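You operate a simulated robot arm through the tools that you are given. There is no shell and no other tool.

The job below is to be done with a simulated robot arm. You get a single attempt, and the scene is never put back.

## Task
Put things in order on the line desk top. At the end: the white label roll from the line desk top stands where the white refill (marked "HAND GEL") stood; the green ink pack stands where the white suction pad stood; the white refill from the line desk top stands where the green ink pack stood; the white suction pad from the line desk top stands on top of the yellow check block; whatever was shut is shut again. Leave all else as you found it, and nothing knocked over.

The check looks at the end state, three seconds after you hand in, the way a careful person would. Anything else that was tipped, shoved, dropped, spilled or broken makes it a failure.

## Robot
A 6-joint arm with a two-finger gripper, fixed in place. Base frame: the origin is on the floor under the middle of its stand, x ahead of it, y to its left, z up; the work surface is at about z = 86. Readings come in cm, degrees, newtons and seconds.
With the tool pointing down near the work surface it reaches from about 14 to 68 cm from the base axis. Its first joint turns from -66.0 to 66.0 degrees. Payload 2.45 kg.
The tool frame sits at the grasp point between the pads (the TCP): z along the fingers, y along the line on which they close. The tips reach 3 cm beyond it. The gripper opens to 10.6 cm; its body begins 7.9 cm behind the TCP.
Orientation is that of the tool frame in the base frame, as [roll, pitch, yaw] about the fixed x, y, z axes, in that order (R = Rz(yaw) Ry(pitch) Rx(roll)). With the fingers straight down and closing along the base's y, the tool's x points along the base's -x, its y along +y and its z along -z.

## Interface
- The arm moves only by the tool nudge_tool. Its argument "targets" is a list that holds one entry, the list of rows, each a list of 7 numbers: the shift along the tool's x, y, z in units of 30 mm (1.0 is 30 mm), then the turn, a rotation vector about the tool's x, y, z in units of 4 degrees (1.0 is 4 degrees), then the finger opening in cm, from 0 to 10.6. In form: [[[x, y, z, wx, wy, wz, hand], ...]]. A call has 1 to 20 rows; each row shifts and turns the commanded pose from where the row before left it, along the tool's axes as they then stand. A call with a number of a shift or a turn outside -1 to 1 is refused whole. Rows are played at 5 a second. More than 5 cm and 8.6 degrees between two rows, or a gripper value outside its range, and nothing of the call is played. Where a pose cannot be reached the arm comes as near as it can. A force on the tool above 40 N (or 10 N above the force at the start of the call, whichever is more), or a blocked arm, ends the call early, and 0.2 s more pass. Each finger travels about 15.3 cm/s and halts on what it meets, pressing with about 20 N; the grip force reading is that of the motor and also rises with nothing between the fingers. The clock runs only during rows and for 0.2 s after the last one: add rows that do not move to give the fingers time. The reply holds the time, the measured pose of the TCP, the force on the tool along the base axes, the opening and the grip force, in the units named above and with some noise, with the torque about the TCP (base axes, N m) and any sound that the robot's microphone picked up.
- Cameras (640 x 400 px; columns grow to the right, rows downward): "scene" is fixed at [6.5, 42.04, 141.42]; the picture's right is [-0.67, -0.74, 0.00], its down [-0.39, 0.36, -0.85] and it looks along [0.62, -0.57, -0.53] (base axes); focal length 328 px, centre (320, 200). "wrist" rides on the gripper at [7.6, -0.2, -10.6] in the tool frame; the picture's right is [0.02, 1.00, 0.00], its down [-0.78, 0.02, -0.62] and it looks along [-0.62, 0.01, 0.78] (tool axes); focal length 247 px, centre (320, 200). There is no depth. A picture from a camera that has moved, and an enlarged one, comes with that camera's place and axes in the base frame and with its lens. The place of the scene camera against the robot may be out by one fixed shift of up to 1.2 cm in any direction.
- snapshot(camera): a new picture of that camera. The clock stands still meanwhile.
- zoom(camera, box): a new picture of the part [left, top, right, bottom] of that camera's present view, enlarged. The clock stands still meanwhile.
- finish_job(): hands the job in; it is judged then, once.

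Places have to be worked out from the pictures, the camera data and where the tool is seen. Open the gripper and draw the arm clear of the work before you hand the job in, unless the task says otherwise.

The tools are called after "Request:" as a command line: name --argument value ..., lists and objects as JSON in quotes. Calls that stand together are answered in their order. nudge_tool: Moves the arm, as the interface text tells. Its arguments: {"type":"object","properties":{"targets":{"type":"array"}},"required":["targets"]} The other tools are called the same way: snapshot (camera) takes a picture; zoom (camera, box) takes an enlarged picture of a part of a camera's view; finish_job () hands the job in.

At the start:

```text
clock: 0.0
position: [41.58, -3.44, 117.25]
orientation: [180.0, 0.0, 180.0]
force: [0.0, 0.0, -0.3]
wrist_torque: [-0.02, -0.01, -0.02]
width: 10.58
gripper_force: 0.0
```

scene: 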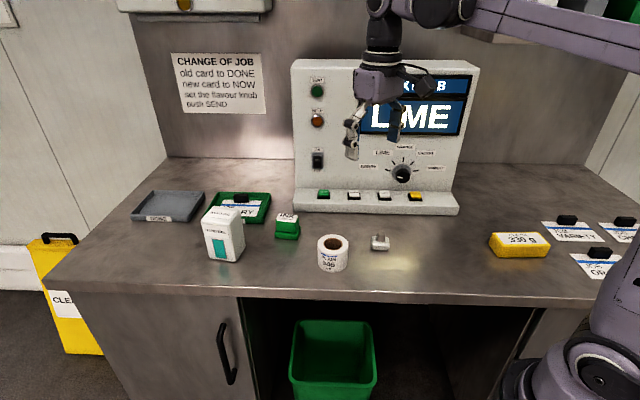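
wrist: 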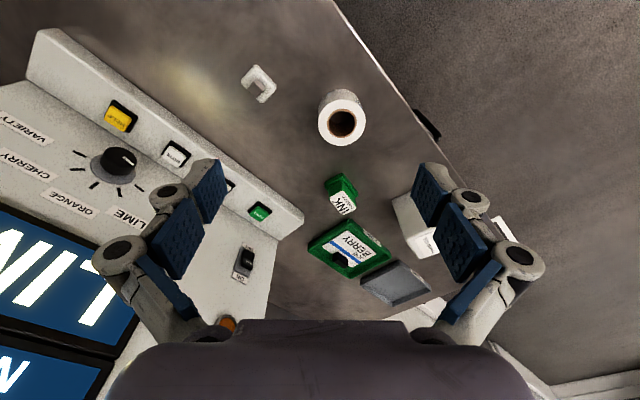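

I start with closer looks at the desk to identify the items and their placement before moving anything.

Request:
zoom --camera "scene" --box '[180, 170, 420, 320]'

Request:
zoom --camera "scene" --box '[440, 170, 640, 295]'

Request:
zoom --camera "wrist" --box '[220, 50, 480, 310]'

```text
2.67 times, centred on (300, 245) of scene
camera zoom: at [6.5, 42.04, 141.42], right [-0.67, -0.74, 0.0], down [-0.39, 0.36, -0.85], along [0.62, -0.57, -0.53], focal length 874 px, centre (373, 80)
```

zoom: 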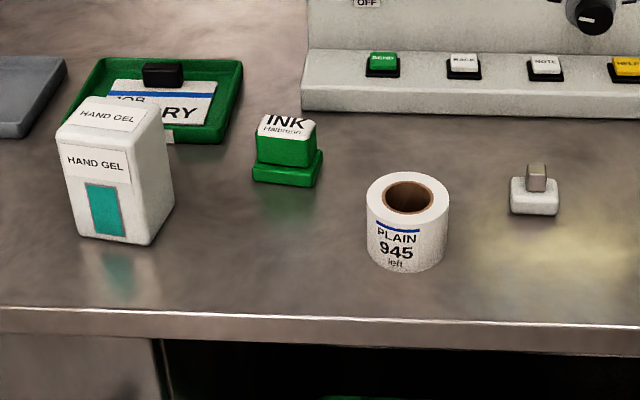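

```text
3.20 times, centred on (540, 232) of scene
camera zoom: at [6.5, 42.04, 141.42], right [-0.67, -0.74, 0.0], down [-0.39, 0.36, -0.85], along [0.62, -0.57, -0.53], focal length 1049 px, centre (-384, 96)
```

zoom: 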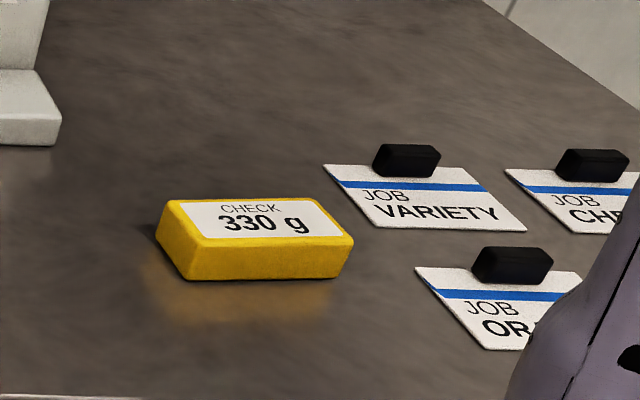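

```text
1.54 times, centred on (350, 180) of wrist
camera zoom: at [33.92, -3.47, 127.91], right [-0.02, 1.0, 0.0], down [0.78, 0.02, 0.62], along [0.62, 0.01, -0.78], focal length 380 px, centre (274, 231)
```

zoom: 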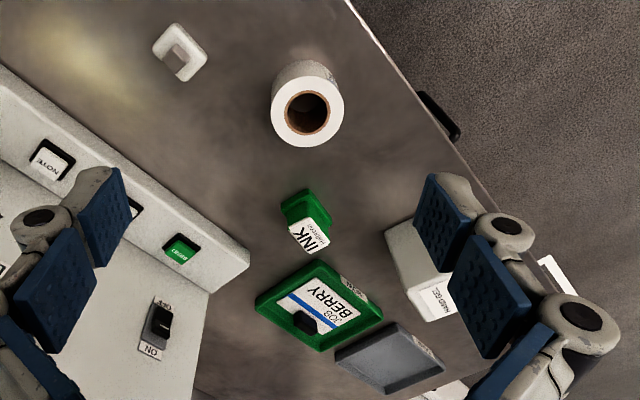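

The pictures put the suction pad near (44, -13), roll near (48.5, -0.3), ink pack near (64, 0.8), gel refill near (68.5, 17) and check block near (20, -38). I zoom tightly on the pad and the others for shape and orientation.

Request:
zoom --camera "scene" --box '[350, 215, 414, 255]'

Request:
zoom --camera "wrist" --box '[220, 50, 300, 110]'

Request:
zoom --camera "scene" --box '[190, 190, 310, 270]'

Request:
zoom --camera "wrist" --box '[300, 160, 480, 310]'

```text
10.00 times, centred on (382, 235) of scene
camera zoom: at [6.5, 42.04, 141.42], right [-0.67, -0.74, 0.0], down [-0.39, 0.36, -0.85], along [0.62, -0.57, -0.53], focal length 3279 px, centre (-300, -150)
```

zoom: 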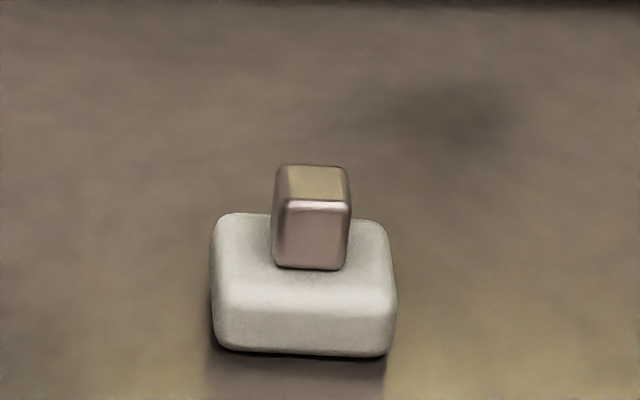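

```text
6.67 times, centred on (260, 80) of wrist
camera zoom: at [33.92, -3.47, 127.91], right [-0.02, 1.0, 0.0], down [0.78, 0.02, 0.62], along [0.62, 0.01, -0.78], focal length 1646 px, centre (720, 1000)
```

zoom: 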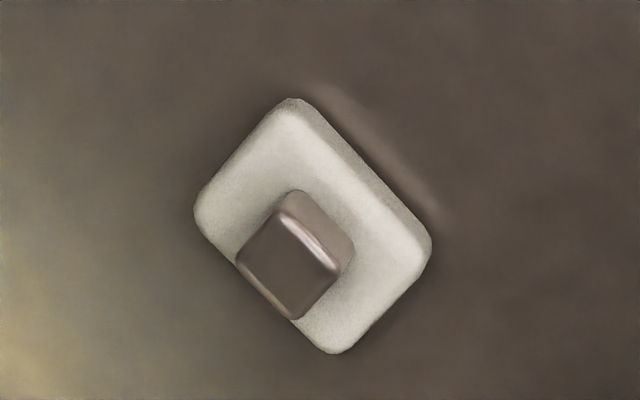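

```text
5.00 times, centred on (250, 230) of scene
camera zoom: at [6.5, 42.04, 141.42], right [-0.67, -0.74, 0.0], down [-0.39, 0.36, -0.85], along [0.62, -0.57, -0.53], focal length 1640 px, centre (670, 50)
```

zoom: 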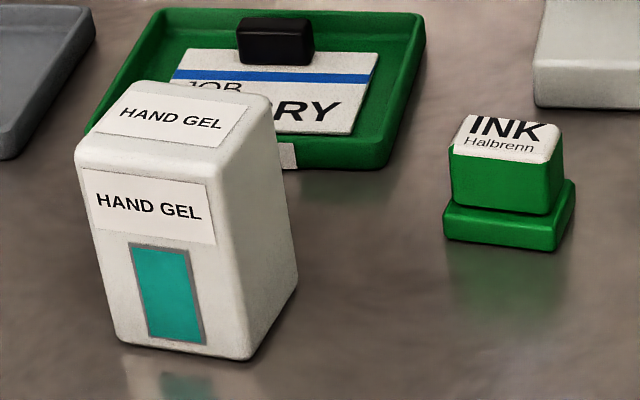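

```text
2.67 times, centred on (390, 235) of wrist
camera zoom: at [33.92, -3.47, 127.91], right [-0.02, 1.0, 0.0], down [0.78, 0.02, 0.62], along [0.62, 0.01, -0.78], focal length 659 px, centre (133, 107)
```

zoom: 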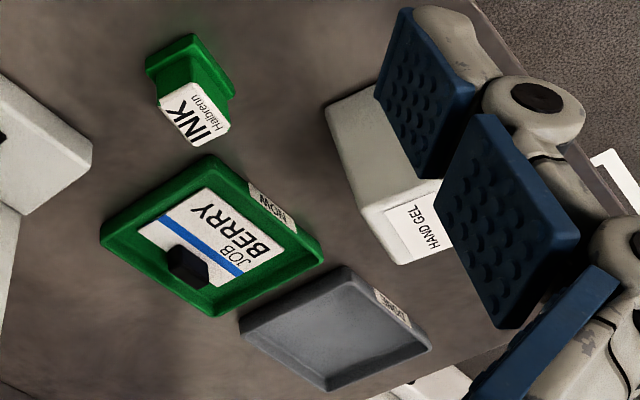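

The pad is a roughly 4.3 x 3.6 cm block with a small metal knob on top, aligned at 45° to the base axes, centre about (43.5, -12.6). I move above it, then turn the tool so the fingers close along the 45° direction.

Request:
nudge_tool --targets '[[[-0.131, -0.61, 0.7, 0, 0, 0, 10.6], [-0.131, -0.61, 0.7, 0, 0, 0, 10.6], [-0.131, -0.61, 0.7, 0, 0, 0, 10.6], [-0.131, -0.61, 0.7, 0, 0, 0, 10.6], [-0.131, -0.61, 0.7, 0, 0, 0, 10.6], [0, 0, 0, 0, 0, 0.9375, 10.6], [0, 0, 0, 0, 0, 0.9375, 10.6], [0, 0, 0, 0, 0, 0.9375, 10.6], [0, 0, 0, 0, 0, 0.9375, 10.6], [0, 0, 0, 0, 0, 0.9375, 10.6], [0, 0, 0, 0, 0, 0.9375, 10.6], [0, 0, 0, 0, 0, 0.9375, 8], [0, 0, 0, 0, 0, 0.9375, 8], [0, 0, 0, 0, 0, 0.9375, 8], [0, 0, 0, 0, 0, 0.9375, 7], [0, 0, 0, 0, 0, 0.9375, 7], [0, 0, 0, 0, 0, 0.9375, 7], [0, 0, 0, 0, 0, 0, 7]]]'

```text
clock: 3.8
position: [43.61, -12.64, 106.77]
orientation: [-180.0, 0.0, 134.9]
force: [0.7, -0.4, -0.1]
wrist_torque: [0.0, 0.0, -0.02]
width: 7.0
gripper_force: 0.0
```

The arm is above the pad at the expected pose. I check the view with both cameras.

Request:
snapshot --camera "wrist"

Request:
snapshot --camera "scene"

```text
taken
camera wrist: at [38.01, -7.21, 117.4], right [0.69, 0.72, 0.0], down [0.56, -0.54, 0.62], along [0.45, -0.43, -0.78], focal length 247 px, centre (320, 200)
```

wrist: 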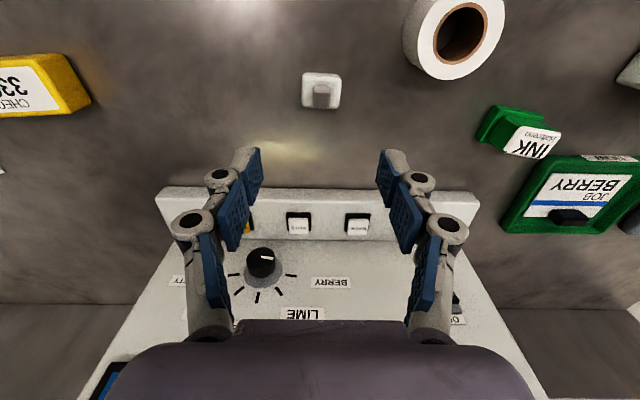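

```text
taken
```

scene: 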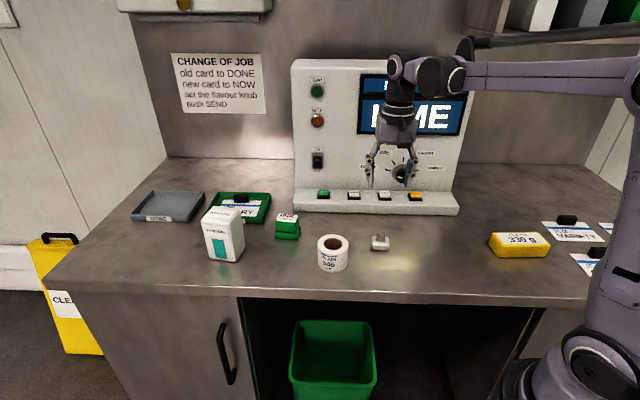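

The pad is centred in the finger plane; I zoom on it to get the knob's exact place, and on the ink and roll too.

Request:
zoom --camera "wrist" --box '[280, 55, 360, 125]'

Request:
zoom --camera "wrist" --box '[390, 0, 640, 160]'

Request:
zoom --camera "wrist" --box '[0, 20, 180, 140]'

```text
5.71 times, centred on (320, 90) of wrist
camera zoom: at [38.01, -7.21, 117.4], right [0.69, 0.72, 0.0], down [0.56, -0.54, 0.62], along [0.45, -0.43, -0.78], focal length 1411 px, centre (320, 829)
```

zoom: 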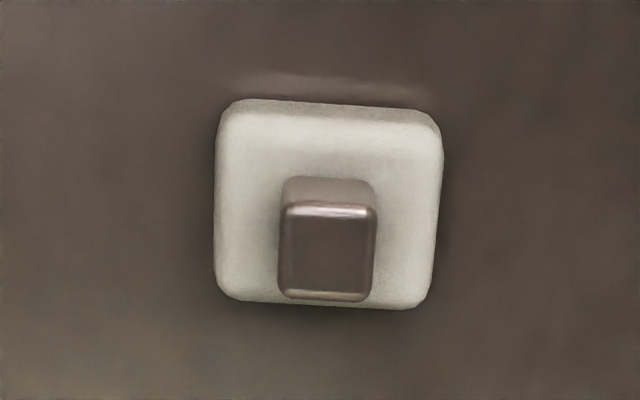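

```text
2.50 times, centred on (515, 80) of wrist
camera zoom: at [38.01, -7.21, 117.4], right [0.69, 0.72, 0.0], down [0.56, -0.54, 0.62], along [0.45, -0.43, -0.78], focal length 617 px, centre (-168, 500)
```

zoom: 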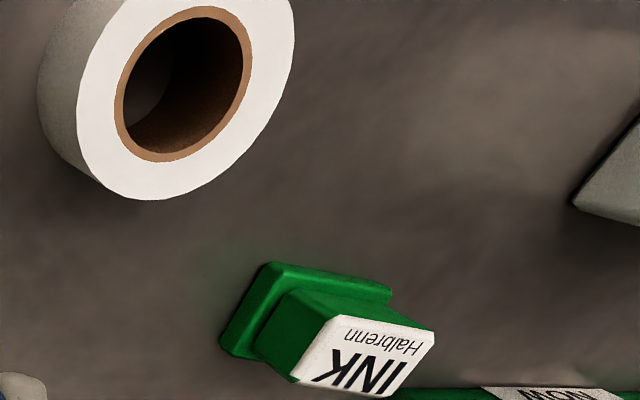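

```text
3.33 times, centred on (90, 80) of wrist
camera zoom: at [38.01, -7.21, 117.4], right [0.69, 0.72, 0.0], down [0.56, -0.54, 0.62], along [0.45, -0.43, -0.78], focal length 823 px, centre (1087, 600)
```

zoom: 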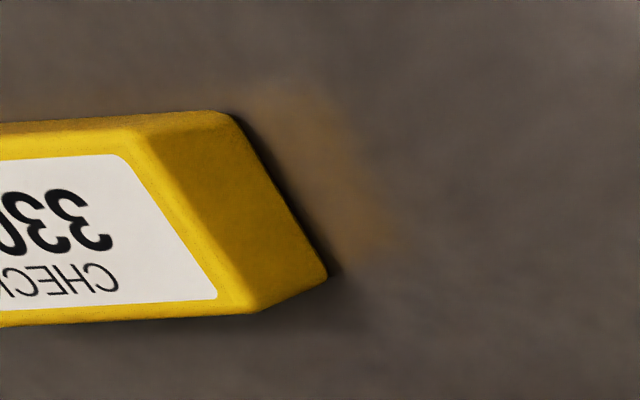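

The knob is at about (43.9, -12.6), top near z = 90, and the pad is turned about 3° more than the tool. I correct that and descend to z ≈ 93 for a check before gripping.

Request:
nudge_tool --targets '[[[-0.06, 0.078, 0, 0, 0, 0.8, 6], [0, 0, 0.9, 0, 0, 0, 5], [0, 0, 0.9, 0, 0, 0, 5], [0, 0, 0.9, 0, 0, 0, 5], [0, 0, 0.9, 0, 0, 0, 5], [0, 0, 0.9, 0, 0, 0, 5], [0, 0, 0, 0, 0, 0, 5]]]'

Request:
snapshot --camera "wrist"

Request:
zoom --camera "scene" --box '[340, 180, 436, 260]'

```text
clock: 5.4
position: [44.03, -12.58, 93.24]
orientation: [-180.0, 0.1, 131.8]
force: [-0.3, 0.1, 0.5]
wrist_torque: [0.01, -0.01, -0.04]
width: 4.98
gripper_force: 0.2
```

```text
taken
camera wrist: at [38.67, -6.91, 103.87], right [0.73, 0.68, 0.0], down [0.53, -0.57, 0.62], along [0.42, -0.45, -0.78], focal length 247 px, centre (320, 200)
```

wrist: 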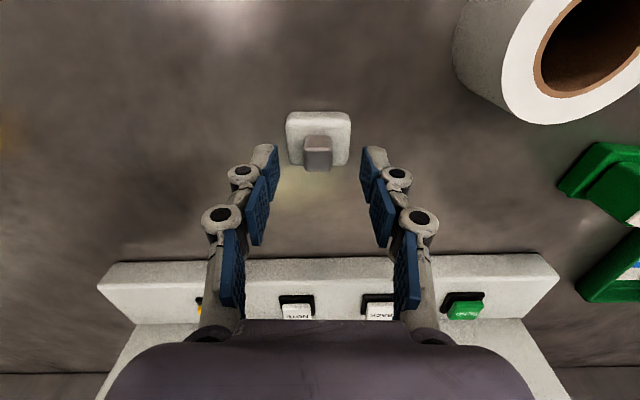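

```text
5.00 times, centred on (388, 220) of scene
camera zoom: at [6.5, 42.04, 141.42], right [-0.67, -0.74, 0.0], down [-0.39, 0.36, -0.85], along [0.62, -0.57, -0.53], focal length 1640 px, centre (-20, 100)
```

zoom: 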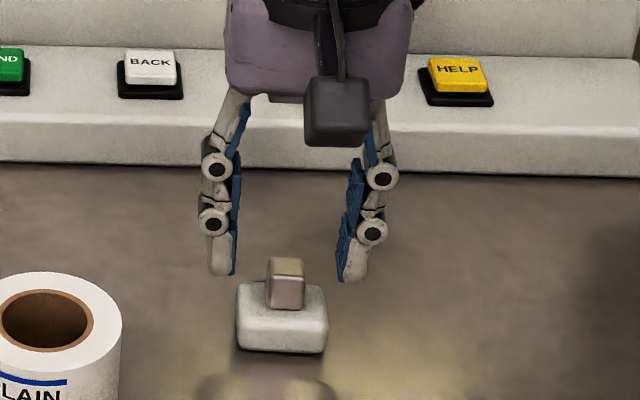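

The fingers straddle the knob. I zoom in to measure how well the knob sits along the finger width direction.

Request:
zoom --camera "wrist" --box '[240, 90, 400, 190]'

```text
4.00 times, centred on (320, 140) of wrist
camera zoom: at [38.67, -6.91, 103.87], right [0.73, 0.68, 0.0], down [0.53, -0.57, 0.62], along [0.42, -0.45, -0.78], focal length 988 px, centre (320, 440)
```

zoom: 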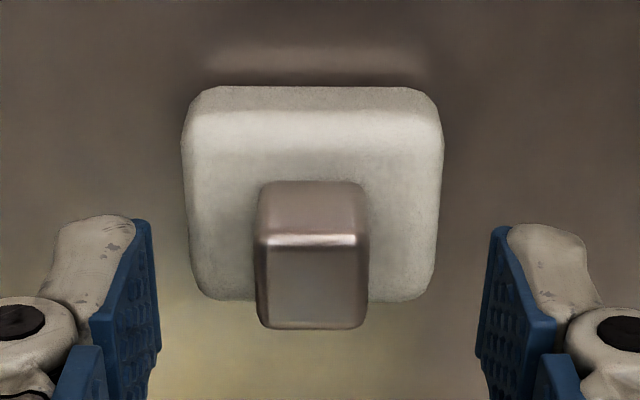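

The knob is centred within 0.1 cm between the pads. I descend 1.75 cm so the tips stay just above the block, and close on the knob.

Request:
nudge_tool --targets '[[[0, -0.04, 0.3, 0, 0, 0, 5], [0, 0, 0.285, 0, 0, 0, 5], [0, 0, 0, 0, 0, 0, 3.5], [0, 0, 0, 0, 0, 0, 2.2], [0, 0, 0, 0, 0, 0, 1], [0, 0, 0, 0, 0, 0, 1], [0, 0, 0, 0, 0, 0, 1]]]'

Request:
zoom --camera "scene" --box '[340, 180, 436, 260]'

Request:
zoom --camera "wrist" --box '[240, 90, 400, 190]'

```text
clock: 7.0
position: [43.84, -12.71, 91.62]
orientation: [179.9, 0.0, 131.7]
force: [0.1, -0.9, 0.5]
wrist_torque: [0.02, 0.0, 0.03]
width: 1.7
gripper_force: 19.6
```

```text
5.00 times, centred on (388, 220) of scene
camera zoom: at [6.5, 42.04, 141.42], right [-0.67, -0.74, 0.0], down [-0.39, 0.36, -0.85], along [0.62, -0.57, -0.53], focal length 1640 px, centre (-20, 100)
```

zoom: 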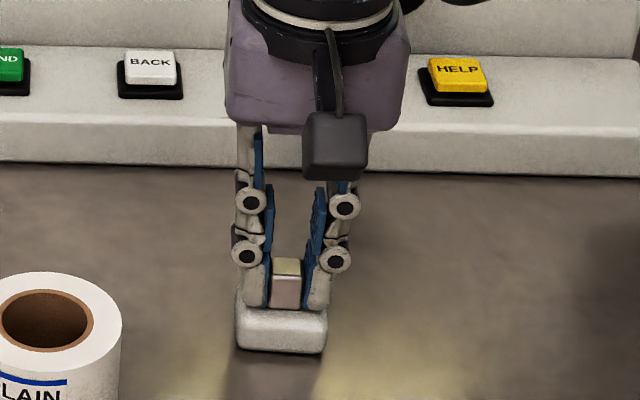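

```text
4.00 times, centred on (320, 140) of wrist
camera zoom: at [38.57, -6.96, 102.19], right [0.73, 0.68, 0.0], down [0.53, -0.57, 0.62], along [0.42, -0.45, -0.78], focal length 988 px, centre (320, 440)
```

zoom: 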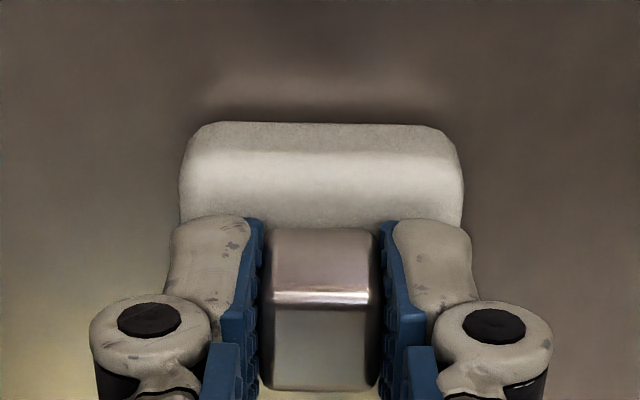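

The knob is held at 1.7 cm opening with the pad's original centre at about (43.84, -12.71). I lift 12 cm and carry it toward the check block.

Request:
nudge_tool --targets '[[[0, 0, -0.4, 0, 0, 0, 1], [0, 0, -0.8, 0, 0, 0, 1], [0, 0, -1, 0, 0, 0, 1], [0, 0, -1, 0, 0, 0, 1], [0, 0, -0.8, 0, 0, 0, 1], [-0.03, -0.4, 0, 0, 0, 0, 1], [-0.05, -0.7, 0, 0, 0, 0, 1], [-0.062, -0.9, 0, 0, 0, 0, 1], [-0.062, -0.9, 0, 0, 0, 0, 1], [-0.062, -0.9, 0, 0, 0, 0, 1], [-0.062, -0.9, 0, 0, 0, 0, 1], [-0.062, -0.9, 0, 0, 0, 0, 1], [-0.062, -0.9, 0, 0, 0, 0, 1], [-0.062, -0.9, 0, 0, 0, 0, 1], [-0.062, -0.9, 0, 0, 0, 0, 1], [-0.062, -0.9, 0, 0, 0, 0, 1], [-0.062, -0.7, 0, 0, 0, 0, 1], [0, -0.4, 0, 0, 0, 0, 1], [0, 0, 0, 0, 0, 0, 1]]]'

Request:
snapshot --camera "wrist"

Request:
snapshot --camera "scene"

```text
clock: 11.0
position: [22.17, -34.86, 103.4]
orientation: [-179.9, -0.1, 131.8]
force: [0.5, -0.3, -0.9]
wrist_torque: [-0.01, -0.04, 0.0]
width: 1.71
gripper_force: 19.7
```

```text
taken
camera wrist: at [16.96, -29.16, 114.0], right [0.73, 0.68, 0.0], down [0.53, -0.57, 0.62], along [0.42, -0.45, -0.78], focal length 247 px, centre (320, 200)
```

wrist: 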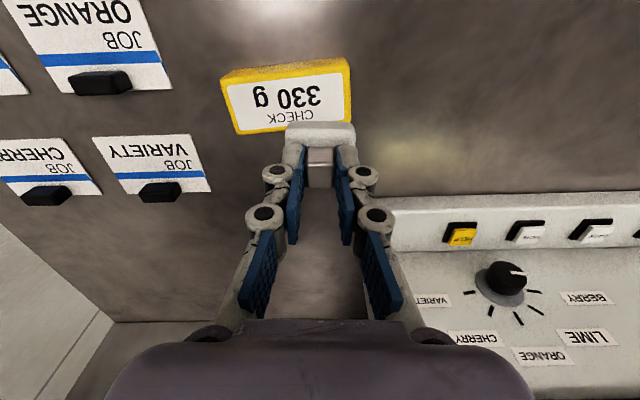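

```text
taken
```

scene: 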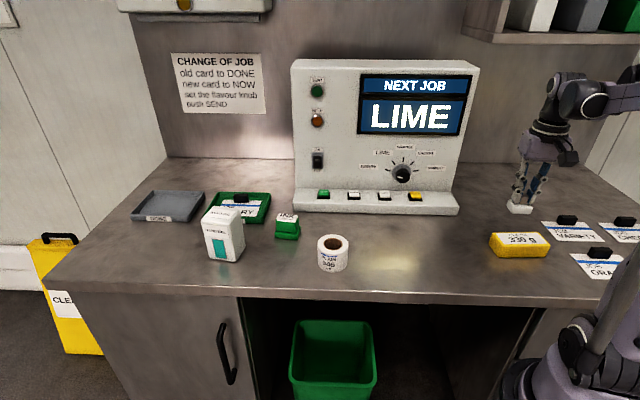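

The pad is held level, over toward the block. I zoom in on the check block's top to locate its centre and turn.

Request:
zoom --camera "wrist" --box '[200, 40, 380, 160]'

```text
3.33 times, centred on (290, 100) of wrist
camera zoom: at [16.96, -29.16, 114.0], right [0.73, 0.68, 0.0], down [0.53, -0.57, 0.62], along [0.42, -0.45, -0.78], focal length 823 px, centre (420, 533)
```

zoom: 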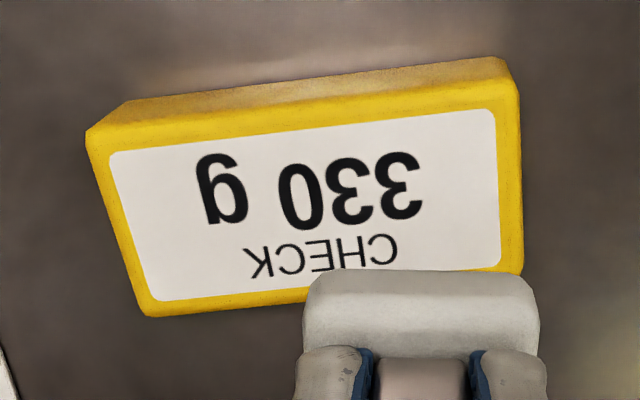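

The check block's top centre works out to about (19.8, -36.8, 89.4), turned ~49°. I shift and turn the pad over it, and descend to just above the surface.

Request:
nudge_tool --targets '[[[0.022, -0.51, 0, 0, 0, 0, 1], [0.022, -0.51, 0, 0, 0, 0, 1], [0, 0, 0, 0, 0, -0.875, 1], [0, 0, 0, 0, 0, -0.875, 1], [0, 0, 0.5, 0, 0, 0, 1], [0, 0, 0.7, 0, 0, 0, 1], [0, 0, 0.7, 0, 0, 0, 1], [0, 0, 0.4, 0, 0, 0, 1], [0, 0, 0, 0, 0, 0, 1]]]'

Request:
zoom --camera "wrist" --box '[200, 60, 440, 220]'

Request:
zoom --camera "scene" --box '[470, 180, 590, 260]'

```text
clock: 13.0
position: [19.88, -36.84, 96.7]
orientation: [-180.0, 0.0, 138.8]
force: [0.0, 0.1, -0.2]
wrist_torque: [0.01, -0.01, 0.0]
width: 1.74
gripper_force: 19.8
```

```text
2.50 times, centred on (320, 140) of wrist
camera zoom: at [13.94, -31.81, 107.32], right [0.64, 0.77, 0.0], down [0.6, -0.5, 0.62], along [0.48, -0.4, -0.78], focal length 617 px, centre (320, 350)
```

zoom: 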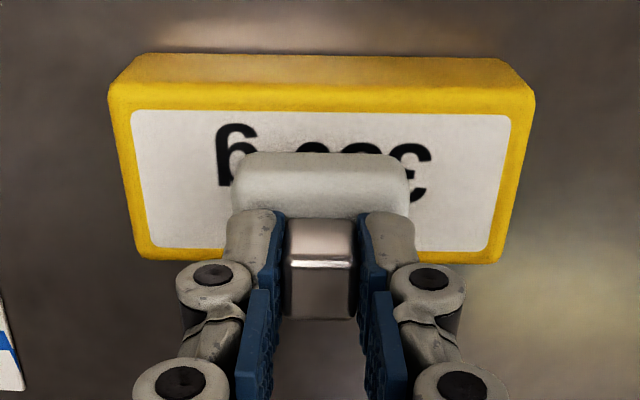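

```text
5.00 times, centred on (530, 220) of scene
camera zoom: at [6.5, 42.04, 141.42], right [-0.67, -0.74, 0.0], down [-0.39, 0.36, -0.85], along [0.62, -0.57, -0.53], focal length 1640 px, centre (-730, 100)
```

zoom: 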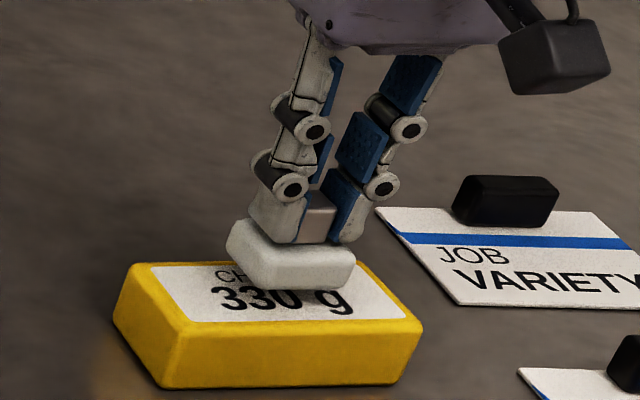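

The pad is centred over the block, its base about 1.7 cm above the block top. I descend 1.3 cm, then in small steps.

Request:
nudge_tool --targets '[[[0, 0, 0.2, 0, 0, 0, 1], [0, 0, 0.2, 0, 0, 0, 1], [0, 0, 0.05, 0, 0, 0, 1], [0, 0, 0.03, 0, 0, 0, 1], [0, 0, 0, 0, 0, 0, 1]]]'

Request:
zoom --camera "scene" --box '[470, 180, 590, 260]'

```text
clock: 14.2
position: [19.86, -36.62, 95.13]
orientation: [180.0, 0.1, 138.8]
force: [2.0, -2.4, 20.4]
wrist_torque: [-0.09, -0.08, -0.01]
width: 1.7
gripper_force: 20.0
```

```text
5.00 times, centred on (530, 220) of scene
camera zoom: at [6.5, 42.06, 141.41], right [-0.67, -0.74, 0.0], down [-0.39, 0.36, -0.85], along [0.62, -0.57, -0.53], focal length 1640 px, centre (-730, 100)
```

zoom: 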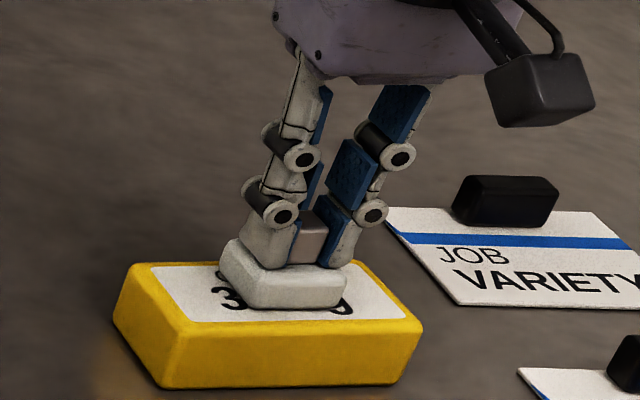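

Contact is felt (20 N upward) with the pad seated on the block. I relieve the press slightly and open the fingers.

Request:
nudge_tool --targets '[[[0, 0, -0.02, 0, 0, 0, 1], [0, 0, -0.02, 0, 0, 0, 1], [0, 0, 0, 0, 0, 0, 2.2], [0, 0, 0, 0, 0, 0, 3], [0, 0, 0, 0, 0, 0, 4], [0, 0, 0, 0, 0, 0, 4]]]'

Request:
zoom --camera "scene" --box '[470, 180, 590, 260]'

Request:
zoom --camera "wrist" --box '[200, 60, 440, 220]'

```text
clock: 15.6
position: [19.8, -36.79, 95.49]
orientation: [180.0, 0.0, 138.8]
force: [-0.3, 0.9, 0.4]
wrist_torque: [-0.01, 0.01, 0.0]
width: 3.99
gripper_force: 0.1
```

```text
5.00 times, centred on (530, 220) of scene
camera zoom: at [6.5, 42.04, 141.42], right [-0.67, -0.74, 0.0], down [-0.39, 0.36, -0.85], along [0.62, -0.57, -0.53], focal length 1640 px, centre (-730, 100)
```

zoom: 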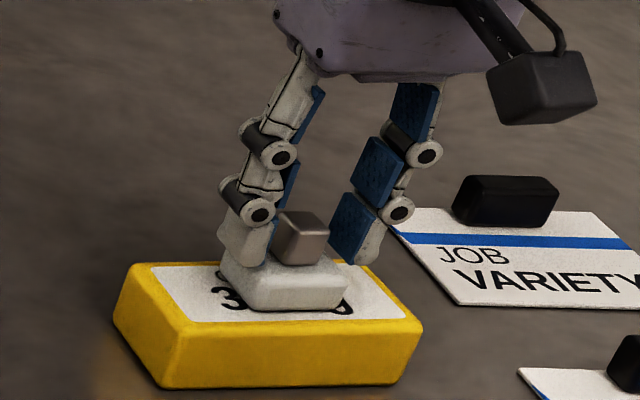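

```text
2.50 times, centred on (320, 140) of wrist
camera zoom: at [13.87, -31.72, 105.99], right [0.64, 0.77, 0.0], down [0.6, -0.5, 0.62], along [0.48, -0.4, -0.78], focal length 617 px, centre (320, 350)
```

zoom: 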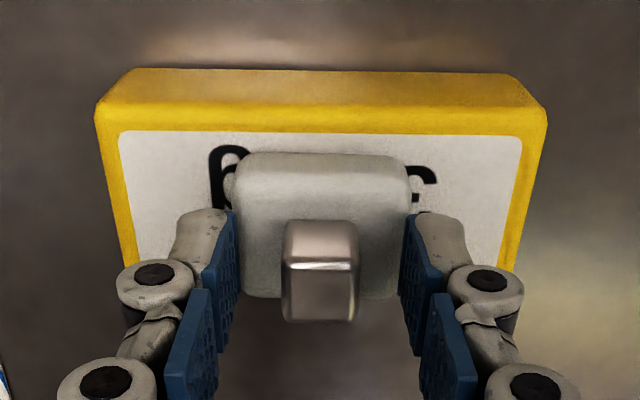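

The pad stands centred on the block, free of the fingers. I lift straight up to z ≈ 106 and then travel toward the ink pack in front of the console.

Request:
nudge_tool --targets '[[[0, 0, -0.3, 0, 0, 0, 4], [0, 0, -0.6, 0, 0, 0, 4], [0, 0, -0.9, 0, 0, 0, 4], [0, 0, -0.9, 0, 0, 0, 5], [0, 0, -0.8, 0, 0, 0, 7], [0, 0, 0, 0, 0, 0, 8]]]'

Request:
nudge_tool --targets '[[[-0.06, 0.5, 0, 0, 0, 0, 8], [-0.12, 0.9, 0, 0, 0, 0, 8], [-0.126, 0.95, 0, 0, 0, 0, 8], [-0.126, 0.95, 0, 0, 0, 0, 8], [-0.126, 0.95, 0, 0, 0, 0, 8], [-0.126, 0.95, 0, 0, 0, 0, 8], [-0.126, 0.95, 0, 0, 0, 0, 8], [-0.126, 0.95, 0, 0, 0, 0, 8], [-0.126, 0.95, 0, 0, 0, 0, 8], [-0.126, 0.95, 0, 0, 0, 0, 8], [-0.126, 0.95, 0, 0, 0, 0, 8], [-0.126, 0.95, 0, 0, 0, 0, 8], [-0.126, 0.95, 0, 0, 0, 0, 8], [-0.126, 0.95, 0, 0, 0, 0, 8], [-0.126, 0.95, 0, 0, 0, 0, 8], [-0.126, 0.95, 0, 0, 0, 0, 8], [-0.126, 0.9, 0, 0, 0, 0, 8], [-0.12, 0.5, 0, 0, 0, 0, 8], [0, 0, 0, 0, 0, 0, 8]]]'

Request:
snapshot --camera "wrist"

Request:
snapshot --camera "scene"

```text
clock: 17.0
position: [19.53, -36.71, 105.9]
orientation: [-179.9, 0.1, 138.9]
force: [0.1, 0.1, -0.1]
wrist_torque: [0.02, 0.0, 0.02]
width: 8.01
gripper_force: 0.1
```

```text
clock: 21.0
position: [56.57, -4.79, 105.99]
orientation: [180.0, 0.0, 138.8]
force: [-0.6, -0.5, -0.7]
wrist_torque: [-0.01, -0.03, -0.01]
width: 8.02
gripper_force: 0.1
```

```text
taken
camera wrist: at [50.71, 0.24, 116.54], right [0.64, 0.77, 0.0], down [0.6, -0.5, 0.62], along [0.48, -0.4, -0.78], focal length 247 px, centre (320, 200)
```

wrist: 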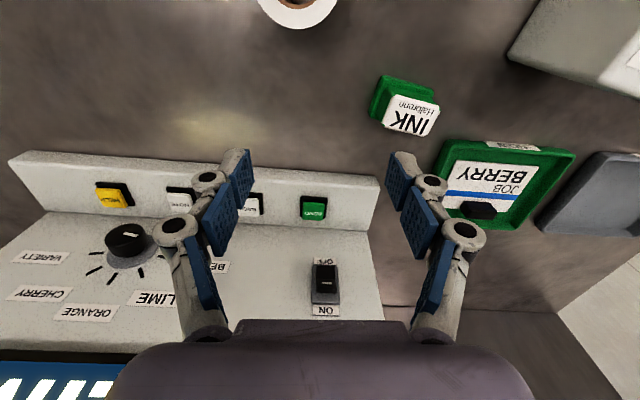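

```text
taken
```

scene: 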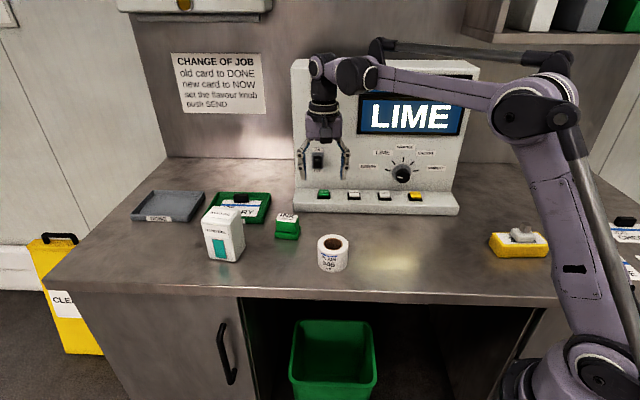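

The pad stays put on the block. Now I zoom on the ink pack and the refill from this wrist pose to locate them precisely.

Request:
zoom --camera "wrist" --box '[350, 60, 450, 150]'

Request:
zoom --camera "wrist" --box '[240, 0, 640, 250]'

```text
4.44 times, centred on (400, 105) of wrist
camera zoom: at [50.71, 0.24, 116.54], right [0.64, 0.77, 0.0], down [0.6, -0.5, 0.62], along [0.48, -0.4, -0.78], focal length 1098 px, centre (-36, 622)
```

zoom: 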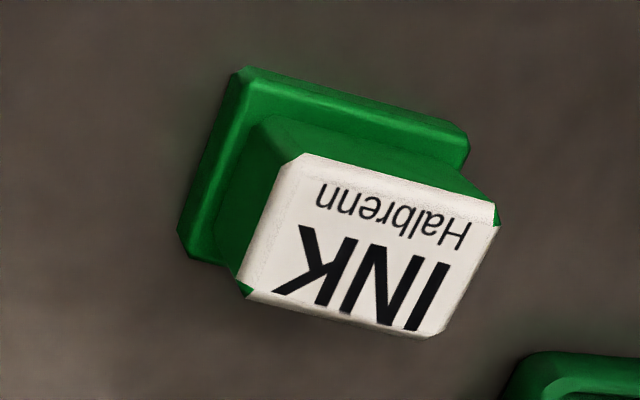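

```text
1.60 times, centred on (440, 125) of wrist
camera zoom: at [50.71, 0.24, 116.54], right [0.64, 0.77, 0.0], down [0.6, -0.5, 0.62], along [0.48, -0.4, -0.78], focal length 395 px, centre (128, 320)
```

zoom: 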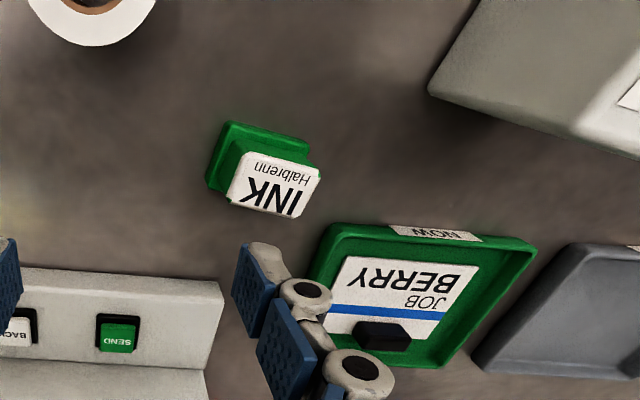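

Ink pack: base centre about (63.6, 1.5), turned ~36.5°, upper block ≈ 5 x 3.3 cm with top near z = 91.3. I align the tool over it and descend to z ≈ 96 for a check.

Request:
nudge_tool --targets '[[[0, 0, 0, 0, 0, 0.77, 8], [0, 0, 0, 0, 0, 0.77, 8], [0, 0, 0, 0, 0, 0.77, 8], [0, 0, 0, 0, 0, 0.77, 8], [0.075, 0.784, 0, 0, 0, 0, 8], [0.075, 0.784, 0, 0, 0, 0, 8], [0.075, 0.784, 0, 0, 0, 0, 8], [0.075, 0.784, 0, 0, 0, 0, 8], [0, 0, 0.8, 0, 0, 0, 8], [0, 0, 0.9, 0, 0, 0, 8], [0, 0, 0.9, 0, 0, 0, 8], [0, 0, 0.7, 0, 0, 0, 8], [0, 0, 0, 0, 0, 0, 8]]]'

Request:
zoom --camera "wrist" --box '[200, 60, 440, 220]'

Request:
zoom --camera "scene" --box '[220, 150, 340, 250]'

```text
clock: 23.8
position: [63.59, 1.46, 95.87]
orientation: [-180.0, 0.0, 126.4]
force: [0.0, -0.5, -0.4]
wrist_torque: [-0.02, -0.01, -0.01]
width: 7.97
gripper_force: 0.1
```

```text
2.50 times, centred on (320, 140) of wrist
camera zoom: at [58.9, 7.72, 106.48], right [0.79, 0.61, 0.0], down [0.48, -0.62, 0.62], along [0.38, -0.49, -0.78], focal length 617 px, centre (320, 350)
```

zoom: 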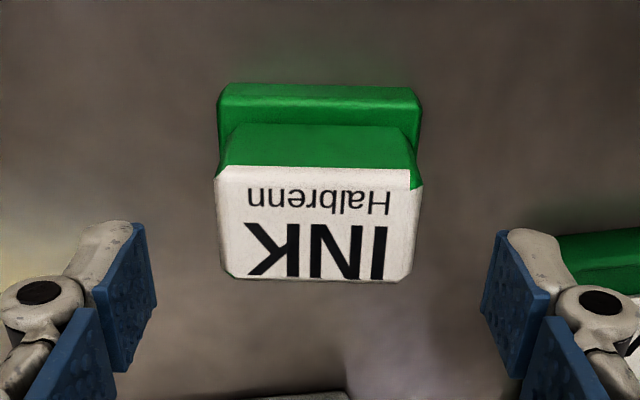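

```text
4.00 times, centred on (280, 200) of scene
camera zoom: at [6.5, 42.04, 141.42], right [-0.67, -0.74, 0.0], down [-0.39, 0.36, -0.85], along [0.62, -0.57, -0.53], focal length 1312 px, centre (480, 200)
```

zoom: 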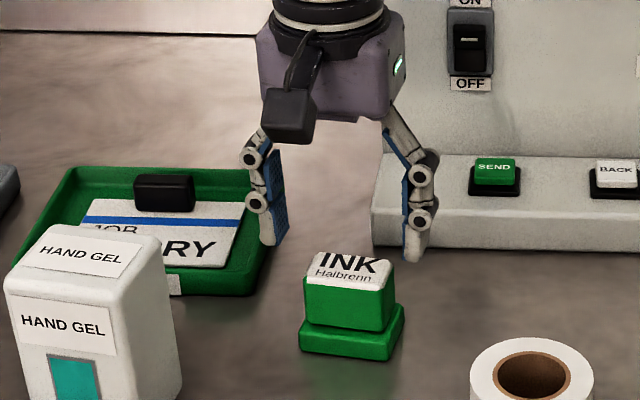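

The ink pack is centred and square to the fingers. I descend to TCP z ≈ 91.4, tips just above its base flange, and close.

Request:
nudge_tool --targets '[[[0, 0, 0.5, 0, 0, 0, 8], [0, 0, 0.5, 0, 0, 0, 8], [0, 0, 0.35, 0, 0, 0, 8], [0, 0, 0.13, 0, 0, 0, 8], [0, 0, 0, 0, 0, 0, 6.5], [0, 0, 0, 0, 0, 0, 5.4], [0, 0, 0, 0, 0, 0, 4], [0, 0, 0, 0, 0, 0, 4], [0, 0, 0, 0, 0, 0, 4]]]'

Request:
zoom --camera "scene" --box '[220, 150, 340, 250]'

Request:
zoom --camera "wrist" --box '[200, 60, 440, 220]'

```text
clock: 25.8
position: [63.53, 1.43, 91.54]
orientation: [179.9, 0.0, 126.5]
force: [1.0, -0.5, -0.1]
wrist_torque: [0.02, -0.01, 0.01]
width: 5.35
gripper_force: 20.0
```

```text
4.00 times, centred on (280, 200) of scene
camera zoom: at [6.51, 42.04, 141.42], right [-0.67, -0.74, 0.0], down [-0.39, 0.36, -0.85], along [0.62, -0.57, -0.53], focal length 1312 px, centre (480, 200)
```

zoom: 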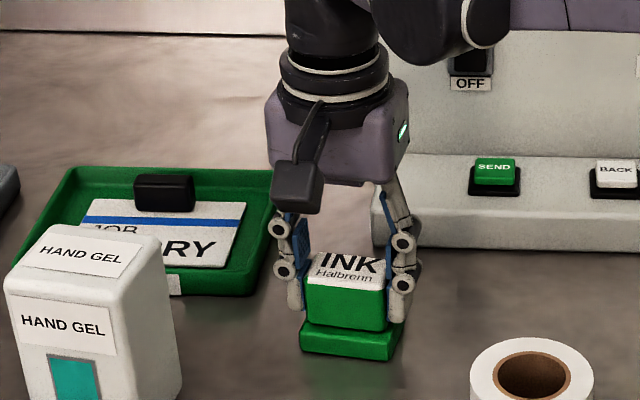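

```text
2.50 times, centred on (320, 140) of wrist
camera zoom: at [58.8, 7.67, 102.09], right [0.79, 0.61, 0.0], down [0.48, -0.62, 0.62], along [0.38, -0.49, -0.78], focal length 617 px, centre (320, 350)
```

zoom: 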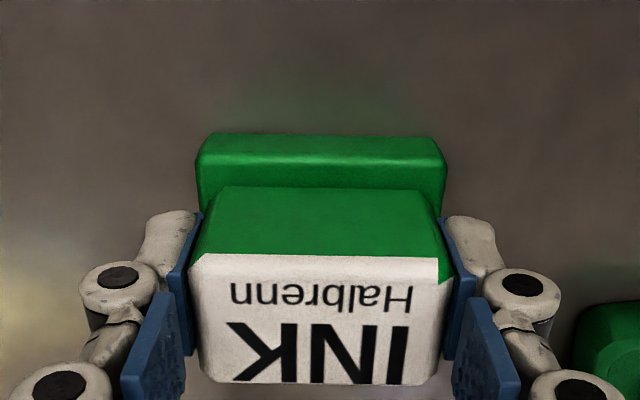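

The ink pack is held (5.35 cm) at original spot (63.53, 1.43). I lift it 11.4 cm and carry it to the pad's old place at (43.84, -12.71).

Request:
nudge_tool --targets '[[[0, 0, -0.3, 0, 0, 0, 4], [0, 0, -0.7, 0, 0, 0, 4], [0, 0, -1, 0, 0, 0, 4], [0, 0, -1, 0, 0, 0, 4], [0, 0, -0.8, 0, 0, 0, 4], [0.011, -0.4, 0, 0, 0, 0, 4], [0.011, -0.8, 0, 0, 0, 0, 4], [0.011, -0.95, 0, 0, 0, 0, 4], [0.011, -0.95, 0, 0, 0, 0, 4], [0.011, -0.95, 0, 0, 0, 0, 4], [0.011, -0.95, 0, 0, 0, 0, 4], [0.011, -0.95, 0, 0, 0, 0, 4], [0.011, -0.95, 0, 0, 0, 0, 4], [0.011, -0.8, 0, 0, 0, 0, 4], [0.011, -0.38, 0, 0, 0, 0, 4], [0, 0, 0, 0, 0, 0, 4]]]'

Request:
snapshot --camera "wrist"

Request:
snapshot --camera "scene"

```text
clock: 29.2
position: [43.67, -12.62, 102.8]
orientation: [179.9, 0.0, 126.5]
force: [-0.4, -0.6, -1.6]
wrist_torque: [0.04, -0.02, 0.04]
width: 5.35
gripper_force: 20.5
```

```text
taken
camera wrist: at [39.01, -6.45, 113.42], right [0.79, 0.61, 0.0], down [0.48, -0.62, 0.62], along [0.38, -0.49, -0.78], focal length 247 px, centre (320, 200)
```

wrist: 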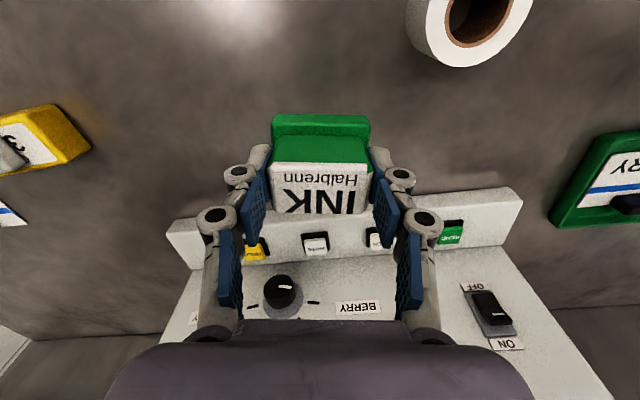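

```text
taken
```

scene: 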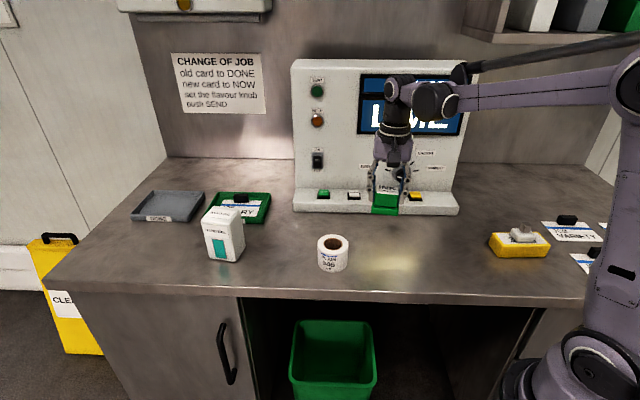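

Position over the pad's old place is right. I lower the ink pack to just above the desk, then ease it to contact.

Request:
nudge_tool --targets '[[[-0.02, 0.01, 0.5, 0, 0, 0, 4], [0, 0, 0.9, 0, 0, 0, 4], [0, 0, 0.9, 0, 0, 0, 4], [0, 0, 0.7, 0, 0, 0, 4], [0, 0, 0.4, 0, 0, 0, 4], [0, 0, 0.2, 0, 0, 0, 4], [0, 0, 0.08, 0, 0, 0, 4], [0, 0, 0, 0, 0, 0, 4]]]'

Request:
zoom --camera "scene" --box '[320, 170, 440, 260]'

```text
clock: 31.0
position: [43.85, -12.7, 91.89]
orientation: [180.0, 0.0, 126.5]
force: [0.0, 0.2, -1.7]
wrist_torque: [-0.02, 0.01, 0.02]
width: 5.33
gripper_force: 19.6
```

```text
4.44 times, centred on (380, 215) of scene
camera zoom: at [6.5, 42.04, 141.42], right [-0.67, -0.74, 0.0], down [-0.39, 0.36, -0.85], along [0.62, -0.57, -0.53], focal length 1457 px, centre (53, 133)
```

zoom: 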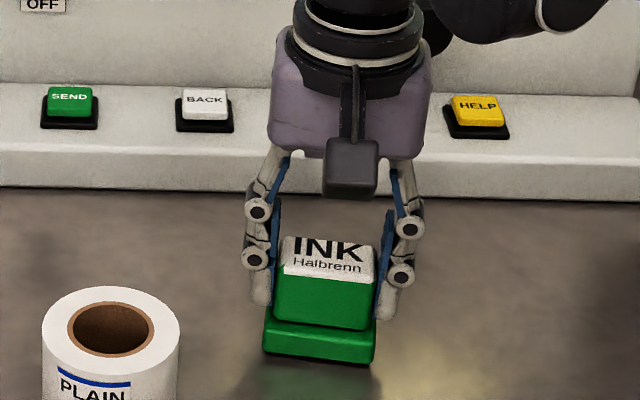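

Still about 0.3 cm above the desk with no contact force. I ease it down in small steps.

Request:
nudge_tool --targets '[[[0, 0, 0.05, 0, 0, 0, 4], [0, 0, 0.04, 0, 0, 0, 4], [0, 0, 0.02, 0, 0, 0, 4], [0, 0, 0, 0, 0, 0, 4]]]'

```text
clock: 32.0
position: [43.97, -12.7, 91.48]
orientation: [-180.0, 0.0, 126.5]
force: [-1.0, -0.1, -2.6]
wrist_torque: [0.01, 0.02, -0.04]
width: 5.36
gripper_force: 20.3
```

No contact force yet, so I continue with two more tiny steps.

Request:
nudge_tool --targets '[[[0, 0, 0.02, 0, 0, 0, 4], [0, 0, 0.02, 0, 0, 0, 4], [0, 0, 0, 0, 0, 0, 4]]]'

Request:
zoom --camera "scene" --box '[350, 210, 420, 260]'

```text
clock: 32.8
position: [43.9, -12.52, 91.49]
orientation: [-180.0, 0.1, 126.4]
force: [-0.1, -1.1, 17.8]
wrist_torque: [0.01, 0.01, 0.04]
width: 5.39
gripper_force: 19.3
```

```text
8.00 times, centred on (385, 235) of scene
camera zoom: at [6.48, 42.04, 141.42], right [-0.67, -0.74, 0.0], down [-0.39, 0.36, -0.85], along [0.62, -0.57, -0.53], focal length 2623 px, centre (-200, -80)
```

zoom: 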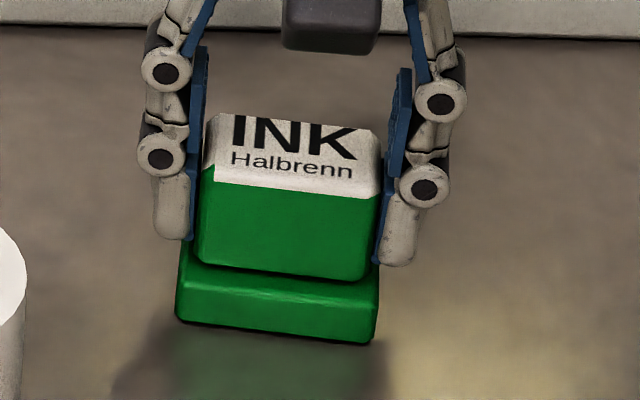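

Contact is felt at 17.8 N: the ink pack is on the desk. I back off a hair, open to 8 cm and lift clear.

Request:
nudge_tool --targets '[[[0, 0, -0.02, 0, 0, 0, 4], [0, 0, 0, 0, 0, 0, 5.8], [0, 0, 0, 0, 0, 0, 6.8], [0, 0, 0, 0, 0, 0, 8], [0, 0, 0, 0, 0, 0, 8], [0, 0, -0.3, 0, 0, 0, 8], [0, 0, -0.7, 0, 0, 0, 8], [0, 0, -1, 0, 0, 0, 8], [0, 0, -1, 0, 0, 0, 8], [0, 0, -1, 0, 0, 0, 8], [0, 0, -0.6, 0, 0, 0, 8], [0, 0, 0, 0, 0, 0, 8]]]'

Request:
snapshot --camera "wrist"

Request:
zoom --camera "scene" --box '[320, 170, 440, 260]'

```text
clock: 35.4
position: [43.8, -12.67, 105.28]
orientation: [-179.9, 0.0, 126.5]
force: [0.4, 0.0, -0.2]
wrist_torque: [-0.02, -0.03, -0.02]
width: 8.02
gripper_force: 0.0
```

```text
taken
camera wrist: at [39.18, -6.56, 115.91], right [0.79, 0.61, 0.0], down [0.48, -0.62, 0.62], along [0.38, -0.49, -0.78], focal length 247 px, centre (320, 200)
```

wrist: 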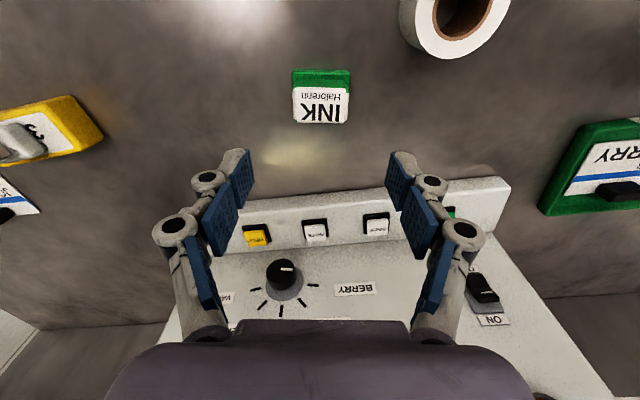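

```text
4.44 times, centred on (380, 215) of scene
camera zoom: at [6.5, 42.04, 141.42], right [-0.67, -0.74, 0.0], down [-0.39, 0.36, -0.85], along [0.62, -0.57, -0.53], focal length 1457 px, centre (53, 133)
```

zoom: 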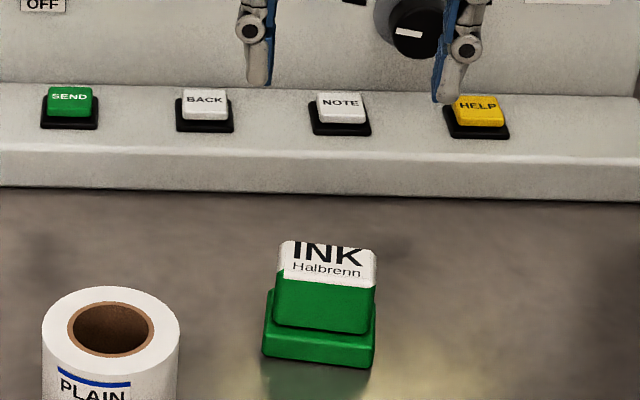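

The ink pack stands cleanly on the pad's old spot. Next is the refill at roughly (68, 17.5), turned ~36°; I rotate the tool so the fingers will close across its narrow side (about 126°).

Request:
nudge_tool --targets '[[[0, 0, 0, 0, 0, -0.6, 8], [0, 0, 0, 0, 0, -1, 8], [0, 0, 0, 0, 0, -1, 8], [0, 0, 0, 0, 0, -1, 8], [0, 0, 0, 0, 0, -1, 8], [0, 0, 0, 0, 0, -1, 8], [0, 0, 0, 0, 0, -1, 8], [0, 0, 0, 0, 0, -1, 8], [0, 0, 0, 0, 0, -1, 8], [0, 0, 0, 0, 0, -1, 8], [0, 0, 0, 0, 0, -1, 8], [0, 0, 0, 0, 0, -1, 8], [0, 0, 0, 0, 0, -1, 8], [0, 0, 0, 0, 0, -1, 8], [0, 0, 0, 0, 0, -1, 8], [0, 0, 0, 0, 0, -1, 8], [0, 0, 0, 0, 0, -1, 8], [0, 0, 0, 0, 0, -1, 8], [0, 0, 0, 0, 0, -0.8, 8], [0, 0, 0, 0, 0, 0, 8]]]'

```text
clock: 39.6
position: [43.97, -12.66, 105.24]
orientation: [-180.0, 0.1, -160.0]
force: [-0.6, 0.9, -0.1]
wrist_torque: [0.02, -0.02, 0.02]
width: 8.0
gripper_force: 0.2
```

Yaw is now 200°. I translate toward the refill at z ≈ 108 and finish the turn to about 216°.

Request:
nudge_tool --targets '[[[-0.4, 0.3, -0.1, 0, 0, 0, 8], [-0.814, 0.58, -0.1, 0, 0, 0, 8], [-0.814, 0.58, -0.1, 0, 0, 0, 8], [-0.814, 0.58, -0.1, 0, 0, 0, 8], [-0.814, 0.58, -0.1, 0, 0, 0, 8], [-0.814, 0.58, -0.1, 0, 0, 0, 8], [-0.814, 0.58, -0.1, 0, 0, 0, 8], [-0.814, 0.58, -0.1, 0, 0, 0, 8], [-0.814, 0.58, -0.1, 0, 0, 0, 8], [-0.814, 0.58, 0, 0, 0, 0, 8], [-0.414, 0.28, 0, 0, 0, 0, 8], [0, 0, 0, 0, 0, -1, 8], [0, 0, 0, 0, 0, -1, 8], [0, 0, 0, 0, 0, -1, 8], [0, 0, 0, 0, 0, -1, 8], [0, 0, 0, 0, 0, 0, 8]]]'

Request:
snapshot --camera "wrist"

Request:
snapshot --camera "scene"

```text
clock: 43.0
position: [60.87, 12.0, 107.93]
orientation: [180.0, 0.0, -143.9]
force: [-0.1, 0.4, 0.3]
wrist_torque: [0.0, 0.0, 0.04]
width: 8.04
gripper_force: 0.1
```

```text
taken
camera wrist: at [54.84, 7.5, 118.57], right [-0.61, 0.79, 0.0], down [0.62, 0.48, 0.62], along [0.49, 0.38, -0.78], focal length 247 px, centre (320, 200)
```

wrist: 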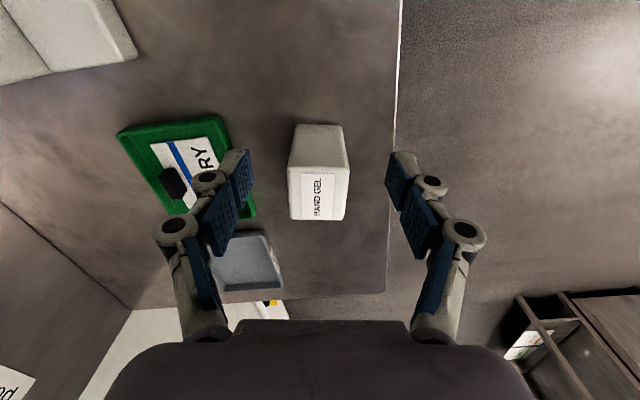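

```text
taken
```

scene: 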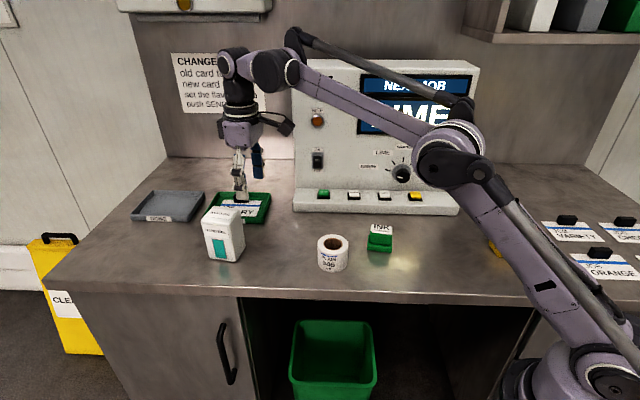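

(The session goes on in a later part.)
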